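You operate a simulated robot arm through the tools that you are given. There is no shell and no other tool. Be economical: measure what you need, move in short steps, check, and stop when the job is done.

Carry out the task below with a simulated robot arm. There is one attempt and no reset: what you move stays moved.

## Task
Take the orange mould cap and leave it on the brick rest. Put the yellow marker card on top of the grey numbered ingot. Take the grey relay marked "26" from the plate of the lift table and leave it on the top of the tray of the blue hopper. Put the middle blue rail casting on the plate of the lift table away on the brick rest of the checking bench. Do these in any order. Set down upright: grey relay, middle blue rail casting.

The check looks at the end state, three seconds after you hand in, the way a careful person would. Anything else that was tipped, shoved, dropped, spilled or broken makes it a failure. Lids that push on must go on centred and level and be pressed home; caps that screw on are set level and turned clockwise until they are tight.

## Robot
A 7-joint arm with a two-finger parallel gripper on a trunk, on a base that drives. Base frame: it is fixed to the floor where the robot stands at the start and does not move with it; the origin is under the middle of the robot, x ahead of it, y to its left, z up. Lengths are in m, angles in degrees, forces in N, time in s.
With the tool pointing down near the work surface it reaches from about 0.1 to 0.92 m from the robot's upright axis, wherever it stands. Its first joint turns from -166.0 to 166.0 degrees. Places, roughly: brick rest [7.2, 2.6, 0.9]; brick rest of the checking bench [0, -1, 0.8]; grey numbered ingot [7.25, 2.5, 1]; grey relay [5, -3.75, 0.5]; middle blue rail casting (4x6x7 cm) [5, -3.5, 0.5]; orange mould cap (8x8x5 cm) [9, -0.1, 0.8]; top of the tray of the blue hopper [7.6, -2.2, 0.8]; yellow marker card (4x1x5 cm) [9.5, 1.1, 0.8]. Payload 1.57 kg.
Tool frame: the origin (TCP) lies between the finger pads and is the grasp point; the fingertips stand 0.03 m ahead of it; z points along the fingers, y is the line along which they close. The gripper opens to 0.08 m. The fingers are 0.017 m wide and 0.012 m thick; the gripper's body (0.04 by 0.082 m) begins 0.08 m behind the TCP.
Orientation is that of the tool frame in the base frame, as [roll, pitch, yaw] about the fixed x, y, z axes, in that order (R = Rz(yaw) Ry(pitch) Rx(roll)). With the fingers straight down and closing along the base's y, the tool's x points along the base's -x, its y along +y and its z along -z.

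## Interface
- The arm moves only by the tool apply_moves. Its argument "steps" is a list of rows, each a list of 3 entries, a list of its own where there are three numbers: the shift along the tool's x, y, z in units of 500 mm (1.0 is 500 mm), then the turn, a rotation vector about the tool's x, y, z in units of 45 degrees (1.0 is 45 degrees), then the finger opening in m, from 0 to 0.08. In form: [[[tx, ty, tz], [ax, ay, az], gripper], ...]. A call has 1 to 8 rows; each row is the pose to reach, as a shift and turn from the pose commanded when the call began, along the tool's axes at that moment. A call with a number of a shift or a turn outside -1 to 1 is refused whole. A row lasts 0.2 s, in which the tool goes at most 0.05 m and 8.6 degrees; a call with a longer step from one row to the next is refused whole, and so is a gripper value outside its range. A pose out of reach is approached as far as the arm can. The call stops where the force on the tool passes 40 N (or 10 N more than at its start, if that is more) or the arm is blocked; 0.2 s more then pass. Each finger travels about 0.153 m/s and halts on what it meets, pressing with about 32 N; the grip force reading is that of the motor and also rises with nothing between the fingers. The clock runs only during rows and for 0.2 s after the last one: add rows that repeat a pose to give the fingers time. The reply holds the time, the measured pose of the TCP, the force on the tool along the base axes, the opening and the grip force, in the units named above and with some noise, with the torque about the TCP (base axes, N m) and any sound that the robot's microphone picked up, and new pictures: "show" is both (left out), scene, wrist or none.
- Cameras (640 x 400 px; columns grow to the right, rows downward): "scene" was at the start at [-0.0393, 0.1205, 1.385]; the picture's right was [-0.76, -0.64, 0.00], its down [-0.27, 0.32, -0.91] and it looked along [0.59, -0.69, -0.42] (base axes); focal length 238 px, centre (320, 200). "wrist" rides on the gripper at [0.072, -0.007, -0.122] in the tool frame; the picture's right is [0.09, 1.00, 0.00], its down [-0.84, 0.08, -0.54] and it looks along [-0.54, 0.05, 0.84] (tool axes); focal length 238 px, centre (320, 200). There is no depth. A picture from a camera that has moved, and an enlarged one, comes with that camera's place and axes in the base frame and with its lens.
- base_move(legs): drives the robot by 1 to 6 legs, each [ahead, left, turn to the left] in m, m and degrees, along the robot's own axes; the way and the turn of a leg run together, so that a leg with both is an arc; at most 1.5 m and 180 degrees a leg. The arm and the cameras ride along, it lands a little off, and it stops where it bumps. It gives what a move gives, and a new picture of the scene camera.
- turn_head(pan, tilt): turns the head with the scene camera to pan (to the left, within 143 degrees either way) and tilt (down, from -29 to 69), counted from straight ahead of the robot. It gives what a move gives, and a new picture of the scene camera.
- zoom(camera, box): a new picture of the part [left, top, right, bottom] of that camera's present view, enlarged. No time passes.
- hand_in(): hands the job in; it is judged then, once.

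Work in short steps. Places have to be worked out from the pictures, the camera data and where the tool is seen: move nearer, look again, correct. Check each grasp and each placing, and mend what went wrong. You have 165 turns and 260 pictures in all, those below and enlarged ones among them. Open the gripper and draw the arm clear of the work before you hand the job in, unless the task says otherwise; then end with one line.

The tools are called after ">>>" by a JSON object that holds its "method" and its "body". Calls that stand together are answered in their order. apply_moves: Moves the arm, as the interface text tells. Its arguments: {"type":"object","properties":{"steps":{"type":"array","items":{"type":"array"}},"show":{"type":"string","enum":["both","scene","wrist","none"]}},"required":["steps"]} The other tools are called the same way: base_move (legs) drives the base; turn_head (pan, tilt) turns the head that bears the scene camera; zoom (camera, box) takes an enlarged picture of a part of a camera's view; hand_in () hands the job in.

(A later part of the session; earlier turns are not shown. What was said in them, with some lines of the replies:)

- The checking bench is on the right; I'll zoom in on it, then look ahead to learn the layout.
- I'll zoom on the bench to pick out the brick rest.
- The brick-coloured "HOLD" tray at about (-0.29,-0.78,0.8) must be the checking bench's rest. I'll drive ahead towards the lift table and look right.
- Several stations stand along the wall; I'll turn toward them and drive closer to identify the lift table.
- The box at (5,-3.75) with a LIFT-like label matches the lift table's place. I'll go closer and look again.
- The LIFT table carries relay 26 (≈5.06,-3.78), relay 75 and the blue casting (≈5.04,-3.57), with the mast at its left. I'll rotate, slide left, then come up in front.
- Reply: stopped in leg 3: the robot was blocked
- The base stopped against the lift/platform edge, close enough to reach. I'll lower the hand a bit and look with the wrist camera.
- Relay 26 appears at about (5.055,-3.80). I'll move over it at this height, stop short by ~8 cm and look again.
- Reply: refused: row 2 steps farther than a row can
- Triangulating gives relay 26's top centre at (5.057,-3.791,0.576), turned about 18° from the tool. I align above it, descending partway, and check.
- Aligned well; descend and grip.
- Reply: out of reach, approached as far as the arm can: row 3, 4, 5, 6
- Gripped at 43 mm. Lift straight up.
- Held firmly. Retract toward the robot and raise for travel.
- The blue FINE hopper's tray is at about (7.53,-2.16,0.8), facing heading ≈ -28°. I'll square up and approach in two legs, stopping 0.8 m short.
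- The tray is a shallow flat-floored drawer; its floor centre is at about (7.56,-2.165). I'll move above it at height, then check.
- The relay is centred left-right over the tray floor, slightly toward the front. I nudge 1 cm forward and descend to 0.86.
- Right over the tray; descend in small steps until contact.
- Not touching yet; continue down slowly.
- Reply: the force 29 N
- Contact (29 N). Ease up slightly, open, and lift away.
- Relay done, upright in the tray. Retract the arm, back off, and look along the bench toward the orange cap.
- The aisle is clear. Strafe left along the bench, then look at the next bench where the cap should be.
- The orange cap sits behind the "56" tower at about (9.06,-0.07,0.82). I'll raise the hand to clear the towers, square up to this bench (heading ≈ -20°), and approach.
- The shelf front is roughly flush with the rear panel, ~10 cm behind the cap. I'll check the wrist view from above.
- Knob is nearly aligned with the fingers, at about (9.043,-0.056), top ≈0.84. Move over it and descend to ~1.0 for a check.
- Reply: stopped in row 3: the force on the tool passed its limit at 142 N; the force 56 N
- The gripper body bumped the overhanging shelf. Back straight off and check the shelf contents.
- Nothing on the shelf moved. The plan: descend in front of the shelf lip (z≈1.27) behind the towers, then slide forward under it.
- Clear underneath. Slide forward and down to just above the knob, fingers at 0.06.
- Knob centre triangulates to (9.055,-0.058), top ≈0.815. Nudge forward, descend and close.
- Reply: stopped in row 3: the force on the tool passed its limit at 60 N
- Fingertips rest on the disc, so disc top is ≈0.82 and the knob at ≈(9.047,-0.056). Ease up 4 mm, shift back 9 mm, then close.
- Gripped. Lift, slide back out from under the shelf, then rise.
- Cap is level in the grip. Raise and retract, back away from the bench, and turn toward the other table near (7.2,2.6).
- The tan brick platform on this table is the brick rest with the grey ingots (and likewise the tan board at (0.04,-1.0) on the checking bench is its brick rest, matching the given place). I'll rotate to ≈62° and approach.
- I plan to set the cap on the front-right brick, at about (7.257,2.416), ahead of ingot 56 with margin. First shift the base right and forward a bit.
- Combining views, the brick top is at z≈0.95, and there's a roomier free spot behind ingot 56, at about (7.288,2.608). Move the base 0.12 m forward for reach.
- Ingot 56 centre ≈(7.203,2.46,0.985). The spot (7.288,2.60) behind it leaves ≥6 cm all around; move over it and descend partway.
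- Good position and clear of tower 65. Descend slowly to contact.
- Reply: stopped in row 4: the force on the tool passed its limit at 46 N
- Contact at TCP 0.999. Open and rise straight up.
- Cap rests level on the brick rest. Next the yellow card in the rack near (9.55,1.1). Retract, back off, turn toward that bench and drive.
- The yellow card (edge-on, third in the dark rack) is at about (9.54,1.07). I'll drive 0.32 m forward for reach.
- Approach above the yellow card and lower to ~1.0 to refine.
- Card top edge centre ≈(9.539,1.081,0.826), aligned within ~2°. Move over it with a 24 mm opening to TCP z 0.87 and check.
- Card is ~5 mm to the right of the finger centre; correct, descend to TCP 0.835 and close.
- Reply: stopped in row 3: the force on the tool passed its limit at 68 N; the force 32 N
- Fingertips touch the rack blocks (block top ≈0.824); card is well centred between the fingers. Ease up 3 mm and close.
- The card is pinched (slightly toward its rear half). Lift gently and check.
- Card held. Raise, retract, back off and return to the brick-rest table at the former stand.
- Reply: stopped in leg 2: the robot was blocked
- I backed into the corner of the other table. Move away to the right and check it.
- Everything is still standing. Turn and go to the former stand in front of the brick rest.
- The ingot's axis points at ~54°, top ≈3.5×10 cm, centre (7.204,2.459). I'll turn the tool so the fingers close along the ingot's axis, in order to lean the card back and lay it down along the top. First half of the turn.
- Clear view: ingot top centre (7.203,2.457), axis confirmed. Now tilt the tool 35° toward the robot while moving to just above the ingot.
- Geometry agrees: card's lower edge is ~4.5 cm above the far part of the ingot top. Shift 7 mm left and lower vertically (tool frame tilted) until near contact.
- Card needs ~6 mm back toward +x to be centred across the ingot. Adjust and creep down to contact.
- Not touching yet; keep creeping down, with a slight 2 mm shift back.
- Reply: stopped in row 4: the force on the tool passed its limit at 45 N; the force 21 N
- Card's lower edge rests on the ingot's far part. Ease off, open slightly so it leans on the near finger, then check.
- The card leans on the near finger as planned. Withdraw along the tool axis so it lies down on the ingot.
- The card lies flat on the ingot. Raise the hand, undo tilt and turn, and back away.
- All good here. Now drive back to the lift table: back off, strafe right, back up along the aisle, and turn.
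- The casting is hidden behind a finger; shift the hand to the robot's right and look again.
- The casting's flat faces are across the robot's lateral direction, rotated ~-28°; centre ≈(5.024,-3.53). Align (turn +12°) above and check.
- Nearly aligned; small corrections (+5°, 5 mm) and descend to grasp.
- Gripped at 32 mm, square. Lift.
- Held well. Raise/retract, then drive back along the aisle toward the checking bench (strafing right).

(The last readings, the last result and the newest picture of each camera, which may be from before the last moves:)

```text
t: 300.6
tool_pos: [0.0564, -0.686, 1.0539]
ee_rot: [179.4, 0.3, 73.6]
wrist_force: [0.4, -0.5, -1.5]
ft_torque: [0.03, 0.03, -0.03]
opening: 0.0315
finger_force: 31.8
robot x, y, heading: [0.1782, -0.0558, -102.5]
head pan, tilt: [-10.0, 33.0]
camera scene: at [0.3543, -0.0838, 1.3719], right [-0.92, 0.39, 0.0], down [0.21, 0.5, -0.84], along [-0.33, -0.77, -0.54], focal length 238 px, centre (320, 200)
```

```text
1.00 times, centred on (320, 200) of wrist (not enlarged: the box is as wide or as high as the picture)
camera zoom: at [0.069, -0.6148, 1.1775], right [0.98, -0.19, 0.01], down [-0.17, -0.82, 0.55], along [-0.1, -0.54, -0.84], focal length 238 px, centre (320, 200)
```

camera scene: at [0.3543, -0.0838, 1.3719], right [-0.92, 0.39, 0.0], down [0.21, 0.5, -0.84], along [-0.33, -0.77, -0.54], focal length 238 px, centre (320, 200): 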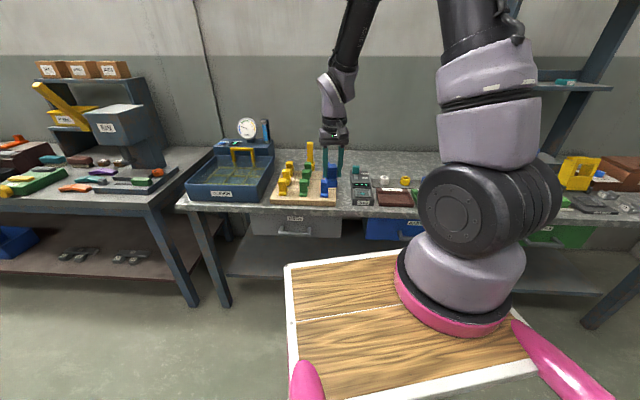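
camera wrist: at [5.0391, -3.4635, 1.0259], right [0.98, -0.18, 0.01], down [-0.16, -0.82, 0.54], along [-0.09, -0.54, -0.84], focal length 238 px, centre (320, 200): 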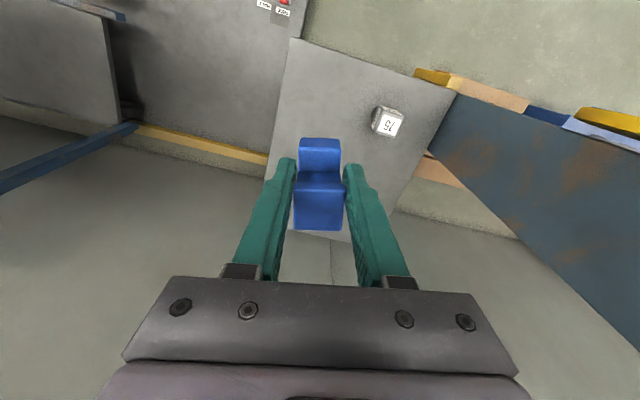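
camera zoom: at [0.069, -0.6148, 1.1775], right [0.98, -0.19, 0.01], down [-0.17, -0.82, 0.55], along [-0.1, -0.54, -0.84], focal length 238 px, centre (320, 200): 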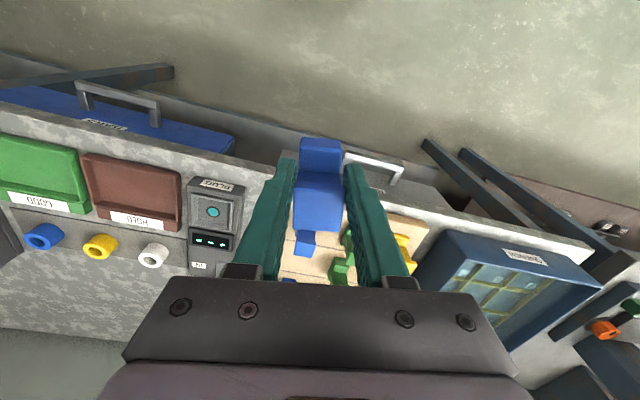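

The brick board has a gap in the middle of its blue row — just where the "middle" blue casting belongs, around (-0.04,-1.0). Move 0.22 m closer and examine.

>>> {"method": "base_move", "body": {"legs": [[0.22, 0, 0]]}}

>>> {"method": "apply_moves", "body": {"steps": [[[0.08, 0, -0.04], [0, 0, 0], 0.01], [[0.16, 0, -0.08], [0, 0, 0], 0.01], [[0.24, 0, -0.12], [0, 0, 0], 0.01]], "show": "wrist"}}

>>> {"method": "turn_head", "body": {"pan": -10, "tilt": 40}}

>>> {"method": "zoom", "body": {"camera": "scene", "box": [230, 100, 390, 220]}}

```text
t: 302.3
tool_pos: [0.0038, -0.9017, 1.0533]
ee_rot: [179.5, 0.2, 73.4]
wrist_force: [0.4, 0.2, -1.6]
ft_torque: [0.01, -0.04, 0.01]
opening: 0.0319
finger_force: 32.4
robot x, y, heading: [0.1276, -0.2737, -102.9]
head pan, tilt: [-10.0, 33.0]
camera scene: at [0.3044, -0.2992, 1.3719], right [-0.92, 0.39, 0.0], down [0.21, 0.5, -0.84], along [-0.33, -0.77, -0.54], focal length 238 px, centre (320, 200)
```

scene: 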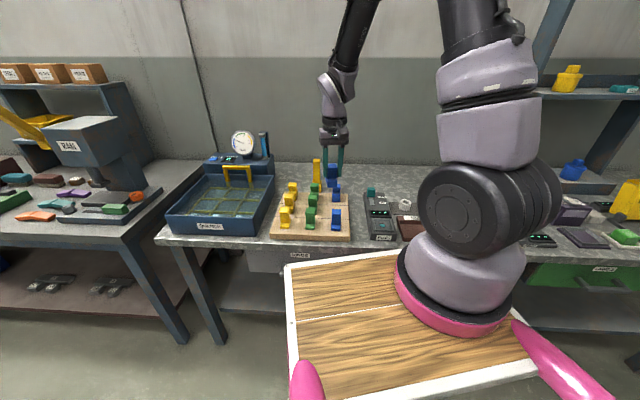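

```text
t: 303.1
tool_pos: [0.0388, -0.7887, 1.1111]
ee_rot: [179.4, 0.2, 73.2]
wrist_force: [-0.2, -0.6, -2.4]
ft_torque: [0.07, 0.03, 0.0]
opening: 0.0315
finger_force: 31.7
robot x, y, heading: [0.135, -0.2753, -103.2]
head pan, tilt: [-10.0, 33.0]
camera wrist: at [0.0533, -0.7162, 1.2358], right [0.98, -0.2, 0.01], down [-0.17, -0.82, 0.54], along [-0.1, -0.54, -0.84], focal length 238 px, centre (320, 200)
```

wrist: 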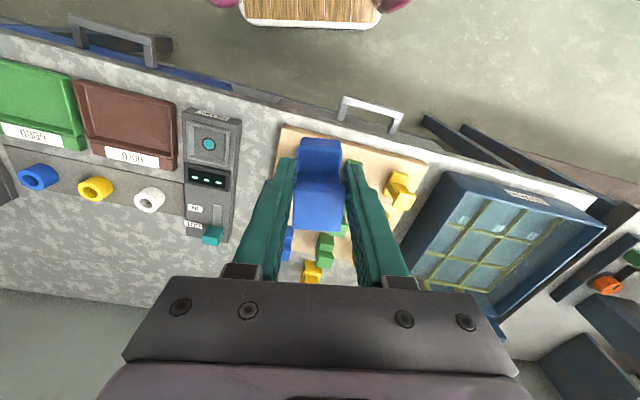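

```text
t: 303.8
tool_pos: [0.039, -0.7884, 1.1121]
ee_rot: [179.5, 0.2, 73.4]
wrist_force: [0.2, 0.0, -1.7]
ft_torque: [-0.01, 0.0, -0.02]
opening: 0.0318
finger_force: 32.5
robot x, y, heading: [0.1305, -0.2738, -103.2]
head pan, tilt: [-10.0, 40.0]
camera scene: at [0.306, -0.2954, 1.3613], right [-0.92, 0.39, 0.0], down [0.25, 0.59, -0.77], along [-0.3, -0.7, -0.64], focal length 238 px, centre (320, 200)
```

scene: 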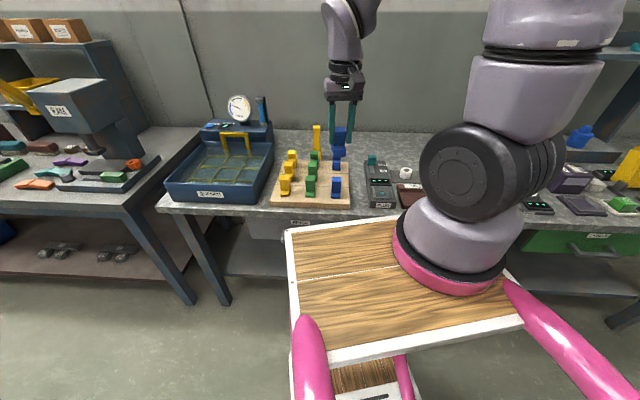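

```text
3.33 times, centred on (310, 160) of scene
camera zoom: at [0.306, -0.2954, 1.3613], right [-0.92, 0.39, 0.0], down [0.25, 0.59, -0.77], along [-0.3, -0.7, -0.64], focal length 794 px, centre (353, 333)
```

zoom: 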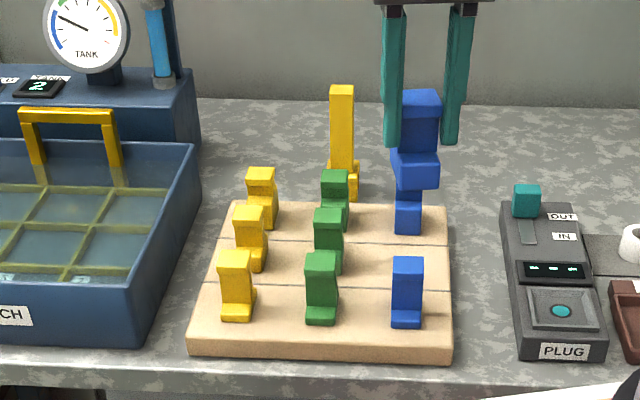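

The view shows a 3×3 grid with the middle-blue place empty, its centre near (-0.06,-0.99), rows turned to about -25°. Move above with the proper turn, staying above the neighbours' tops.

>>> {"method": "apply_moves", "body": {"steps": [[[-0.08, -0.01, 0], [0, 0, 0.1], 0.01], [[-0.16, -0.03, 0.02], [0, 0, 0.198], 0.01], [[-0.24, -0.05, 0.05], [0, 0, 0.198], 0.01], [[-0.32, -0.065, 0.09], [0, 0, 0.198], 0.01], [[-0.39, -0.08, 0.13], [0, 0, 0.198], 0.01], [[-0.444, -0.08, 0.19], [0, 0, 0.198], 0.01]], "show": "wrist"}}

>>> {"method": "zoom", "body": {"camera": "scene", "box": [230, 100, 390, 220]}}

```text
t: 305.2
tool_pos: [-0.0619, -0.9878, 1.0178]
ee_rot: [179.6, 0.2, 64.3]
wrist_force: [0.2, -0.4, -0.9]
ft_torque: [-0.02, -0.02, 0.02]
opening: 0.0317
finger_force: 32.2
robot x, y, heading: [0.1302, -0.2725, -103.0]
head pan, tilt: [-10.0, 40.0]
camera wrist: at [-0.0383, -0.9189, 1.1428], right [0.94, -0.35, 0.01], down [-0.3, -0.78, 0.55], along [-0.18, -0.51, -0.84], focal length 238 px, centre (320, 200)
```

wrist: 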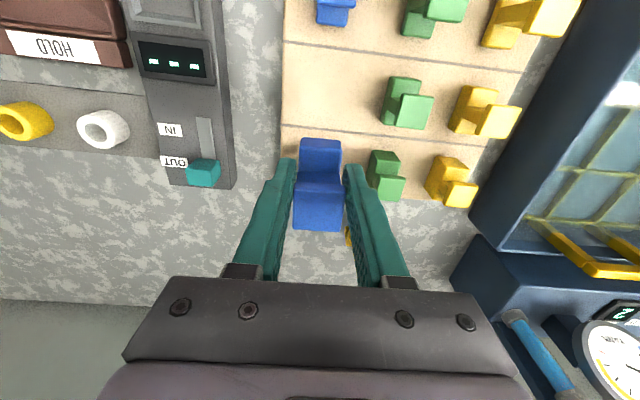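

```text
3.33 times, centred on (310, 160) of scene
camera zoom: at [0.3062, -0.2948, 1.3612], right [-0.92, 0.39, 0.0], down [0.25, 0.59, -0.77], along [-0.3, -0.7, -0.64], focal length 794 px, centre (353, 333)
```

zoom: 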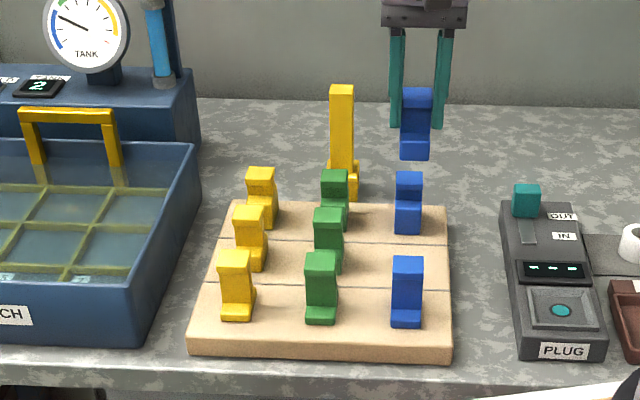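

Combining both views, the board top is at ≈0.845 and the gap's centre at ≈(-0.045,-0.953), so I'm ~4 cm too far back. Correct and lower a bit, then verify.

>>> {"method": "apply_moves", "body": {"steps": [[[0.04, 0, 0], [0, 0, 0], 0.01], [[0.078, 0, 0.0], [0, 0, 0], 0.01], [[0.078, 0, 0.05], [0, 0, 0], 0.01], [[0.078, 0, 0.09], [0, 0, 0], 0.01]], "show": "wrist"}}

>>> {"method": "zoom", "body": {"camera": "scene", "box": [270, 120, 390, 210]}}

```text
t: 306.2
tool_pos: [-0.0463, -0.9531, 0.9739]
ee_rot: [179.4, 0.0, 64.4]
wrist_force: [0.2, 0.2, -0.9]
ft_torque: [-0.01, -0.04, -0.01]
opening: 0.0315
finger_force: 32.1
robot x, y, heading: [0.131, -0.2739, -103.1]
head pan, tilt: [-10.0, 40.0]
camera wrist: at [-0.0221, -0.8837, 1.0969], right [0.94, -0.35, 0.01], down [-0.3, -0.78, 0.54], along [-0.18, -0.51, -0.84], focal length 238 px, centre (320, 200)
```

wrist: 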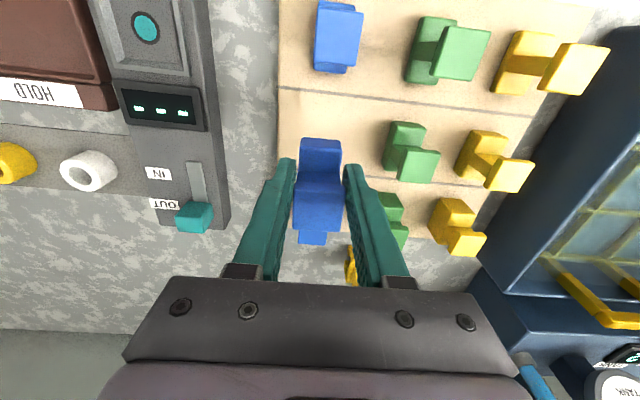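

```text
4.44 times, centred on (330, 165) of scene
camera zoom: at [0.3061, -0.2952, 1.3612], right [-0.92, 0.39, 0.0], down [0.25, 0.59, -0.77], along [-0.3, -0.7, -0.64], focal length 1058 px, centre (276, 356)
```

zoom: 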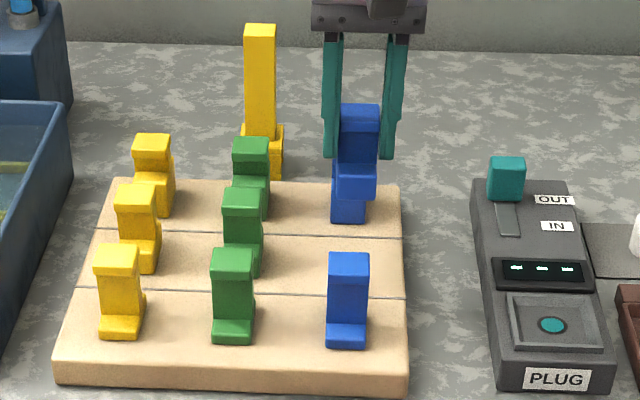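

Well aligned with the blue column and middle row. Lower to TCP 0.91 and check again.

>>> {"method": "apply_moves", "body": {"steps": [[[0, 0, 0.04], [0, 0, 0], 0.01], [[0, 0, 0.08], [0, 0, 0], 0.01], [[0, 0, 0.12], [0, 0, 0], 0.01]], "show": "wrist"}}

>>> {"method": "zoom", "body": {"camera": "scene", "box": [270, 120, 390, 210]}}

```text
t: 307.0
tool_pos: [-0.0472, -0.954, 0.9136]
ee_rot: [179.6, 0.0, 64.5]
wrist_force: [-0.4, 0.4, -0.8]
ft_torque: [0.01, -0.03, -0.03]
opening: 0.0317
finger_force: 31.9
robot x, y, heading: [0.1311, -0.2712, -103.0]
head pan, tilt: [-10.0, 40.0]
camera wrist: at [-0.0226, -0.8842, 1.0377], right [0.94, -0.35, 0.01], down [-0.29, -0.79, 0.54], along [-0.18, -0.51, -0.84], focal length 238 px, centre (320, 200)
```

wrist: 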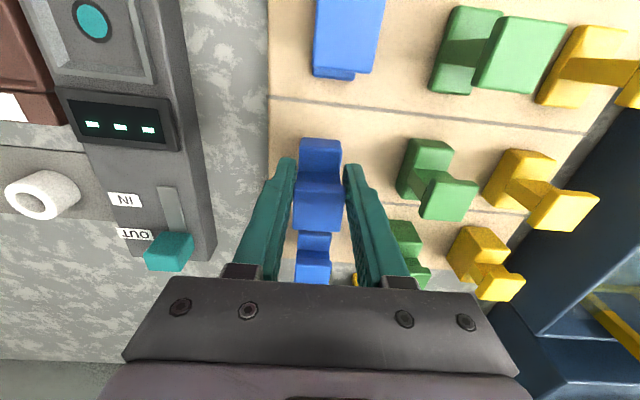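

```text
4.44 times, centred on (330, 165) of scene
camera zoom: at [0.3061, -0.2952, 1.3612], right [-0.92, 0.39, 0.0], down [0.25, 0.59, -0.77], along [-0.3, -0.7, -0.64], focal length 1058 px, centre (276, 356)
```

zoom: 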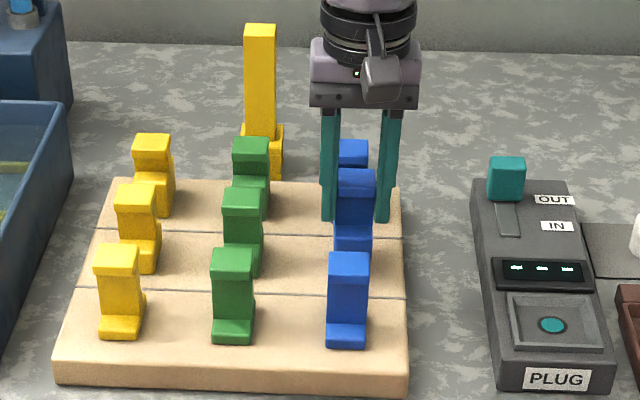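

In line with the middle row. Creep down to contact.

>>> {"method": "apply_moves", "body": {"steps": [[[0, 0, 0.012], [0, 0, 0], 0.01], [[0, 0, 0.024], [0, 0, 0], 0.01], [[0, 0, 0.032], [0, 0, 0], 0.01], [[0, 0, 0.04], [0, 0, 0], 0.01], [[0, 0, 0.046], [0, 0, 0], 0.01], [[0, 0, 0.052], [0, 0, 0], 0.01]], "show": "none"}}

>>> {"method": "zoom", "body": {"camera": "scene", "box": [270, 120, 390, 210]}}

```text
t: 308.4
tool_pos: [-0.0468, -0.9547, 0.89]
ee_rot: [179.3, 0.3, 64.5]
wrist_force: [-1.6, -0.5, 25.6]
ft_torque: [-0.02, 0.54, 0.03]
opening: 0.0318
finger_force: 31.8
robot x, y, heading: [0.1335, -0.2728, -103.3]
head pan, tilt: [-10.0, 40.0]
```

```text
4.44 times, centred on (330, 165) of scene
camera zoom: at [0.3062, -0.2946, 1.3612], right [-0.92, 0.39, 0.0], down [0.25, 0.59, -0.77], along [-0.3, -0.7, -0.64], focal length 1058 px, centre (276, 356)
```

zoom: 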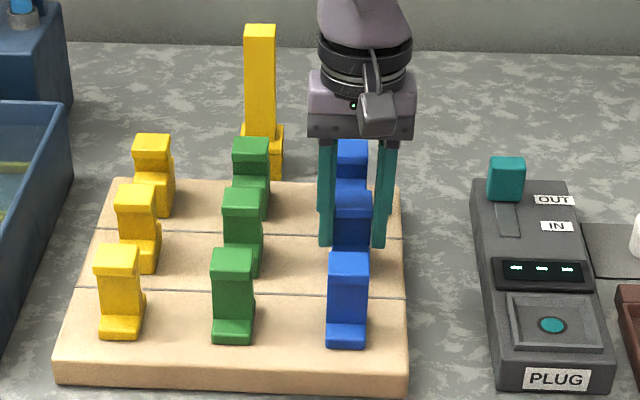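

Contact as predicted. Ease up, release and rise straight.

>>> {"method": "apply_moves", "body": {"steps": [[[0, 0, -0.004], [0, 0, 0], 0.01], [[0, 0, -0.004], [0, 0, 0], 0.04], [[0, 0, -0.004], [0, 0, 0], 0.055], [[0, 0, -0.004], [0, 0, 0], 0.055], [[0, 0, -0.08], [0, 0, 0], 0.055], [[0, 0, -0.17], [0, 0, 0], 0.055], [[0, 0, -0.26], [0, 0, 0], 0.055], [[0, 0, -0.35], [0, 0, 0], 0.055]], "show": "wrist"}}

>>> {"method": "zoom", "body": {"camera": "scene", "box": [270, 120, 390, 210]}}

```text
t: 310.2
tool_pos: [-0.0484, -0.953, 1.0641]
ee_rot: [179.6, 0.0, 64.6]
wrist_force: [0.1, -1.0, -0.5]
ft_torque: [0.04, 0.01, -0.03]
opening: 0.0549
finger_force: 0.0
robot x, y, heading: [0.1309, -0.2732, -102.9]
head pan, tilt: [-10.0, 40.0]
camera wrist: at [-0.0237, -0.8836, 1.1874], right [0.94, -0.35, 0.01], down [-0.3, -0.79, 0.54], along [-0.18, -0.51, -0.84], focal length 238 px, centre (320, 200)
```

wrist: 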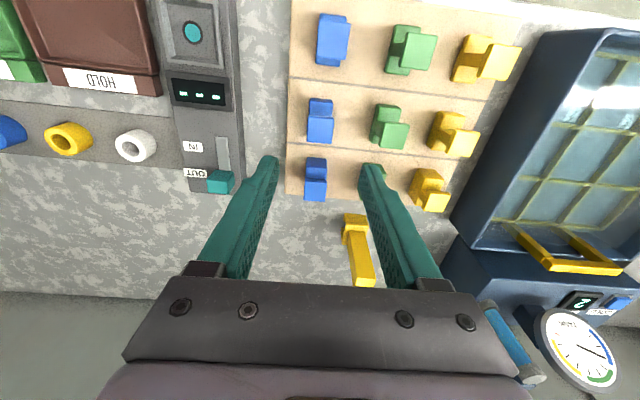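

```text
4.44 times, centred on (330, 165) of scene
camera zoom: at [0.306, -0.2958, 1.3612], right [-0.92, 0.39, 0.0], down [0.25, 0.59, -0.77], along [-0.3, -0.7, -0.64], focal length 1058 px, centre (276, 356)
```

zoom: 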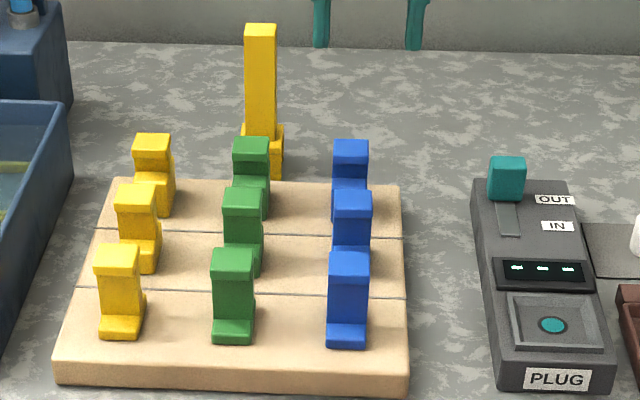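

The middle blue casting stands upright in its place. Draw the arm clear and back off.

>>> {"method": "apply_moves", "body": {"steps": [[[0.08, 0, -0.04], [0, 0, 0], 0.08], [[0.16, 0, -0.08], [0, 0, 0], 0.08], [[0.24, 0, -0.1], [0, 0, 0], 0.08], [[0.32, 0, -0.1], [0, 0, 0], 0.08]], "show": "none"}}

>>> {"method": "base_move", "body": {"legs": [[-0.25, 0, 0]]}}

```text
t: 311.2
tool_pos: [0.02, -0.8081, 1.11]
ee_rot: [179.5, 0.1, 64.5]
wrist_force: [-0.7, 0.2, 0.5]
ft_torque: [0.05, 0.0, 0.02]
opening: 0.0801
finger_force: 0.1
robot x, y, heading: [0.132, -0.2691, -102.8]
head pan, tilt: [-10.0, 40.0]
```

```text
t: 313.0
tool_pos: [0.0765, -0.5666, 1.1103]
ee_rot: [179.5, 0.1, 64.3]
wrist_force: [0.7, -0.2, -0.9]
ft_torque: [-0.01, 0.03, 0.03]
opening: 0.0799
finger_force: 0.0
robot x, y, heading: [0.184, -0.0325, -103.3]
head pan, tilt: [-10.0, 40.0]
camera scene: at [0.3624, -0.0553, 1.3612], right [-0.92, 0.4, 0.0], down [0.25, 0.59, -0.77], along [-0.3, -0.7, -0.64], focal length 238 px, centre (320, 200)
```

scene: 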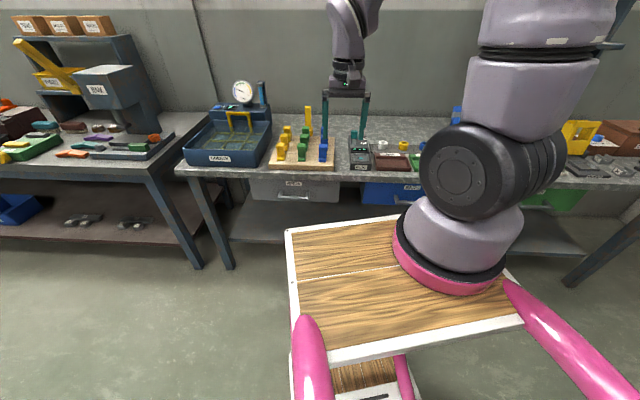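

All four placings were checked in the pictures, and the gripper is open and clear; I hand in.

>>> {"method": "hand_in", "body": {}}

```text
The job is handed in.
```

All four items are in place and the job is handed in: the cap is on the brick rest, the card lies flat on ingot 56, relay 26 stands upright in the blue hopper's tray, and the middle blue casting stands upright on the checking bench's brick rest. The robot bumped the lift table (or the low platform beside it), the overhanging shelf above the cap, and the brick-rest table; later views showed nothing tipped or moved.
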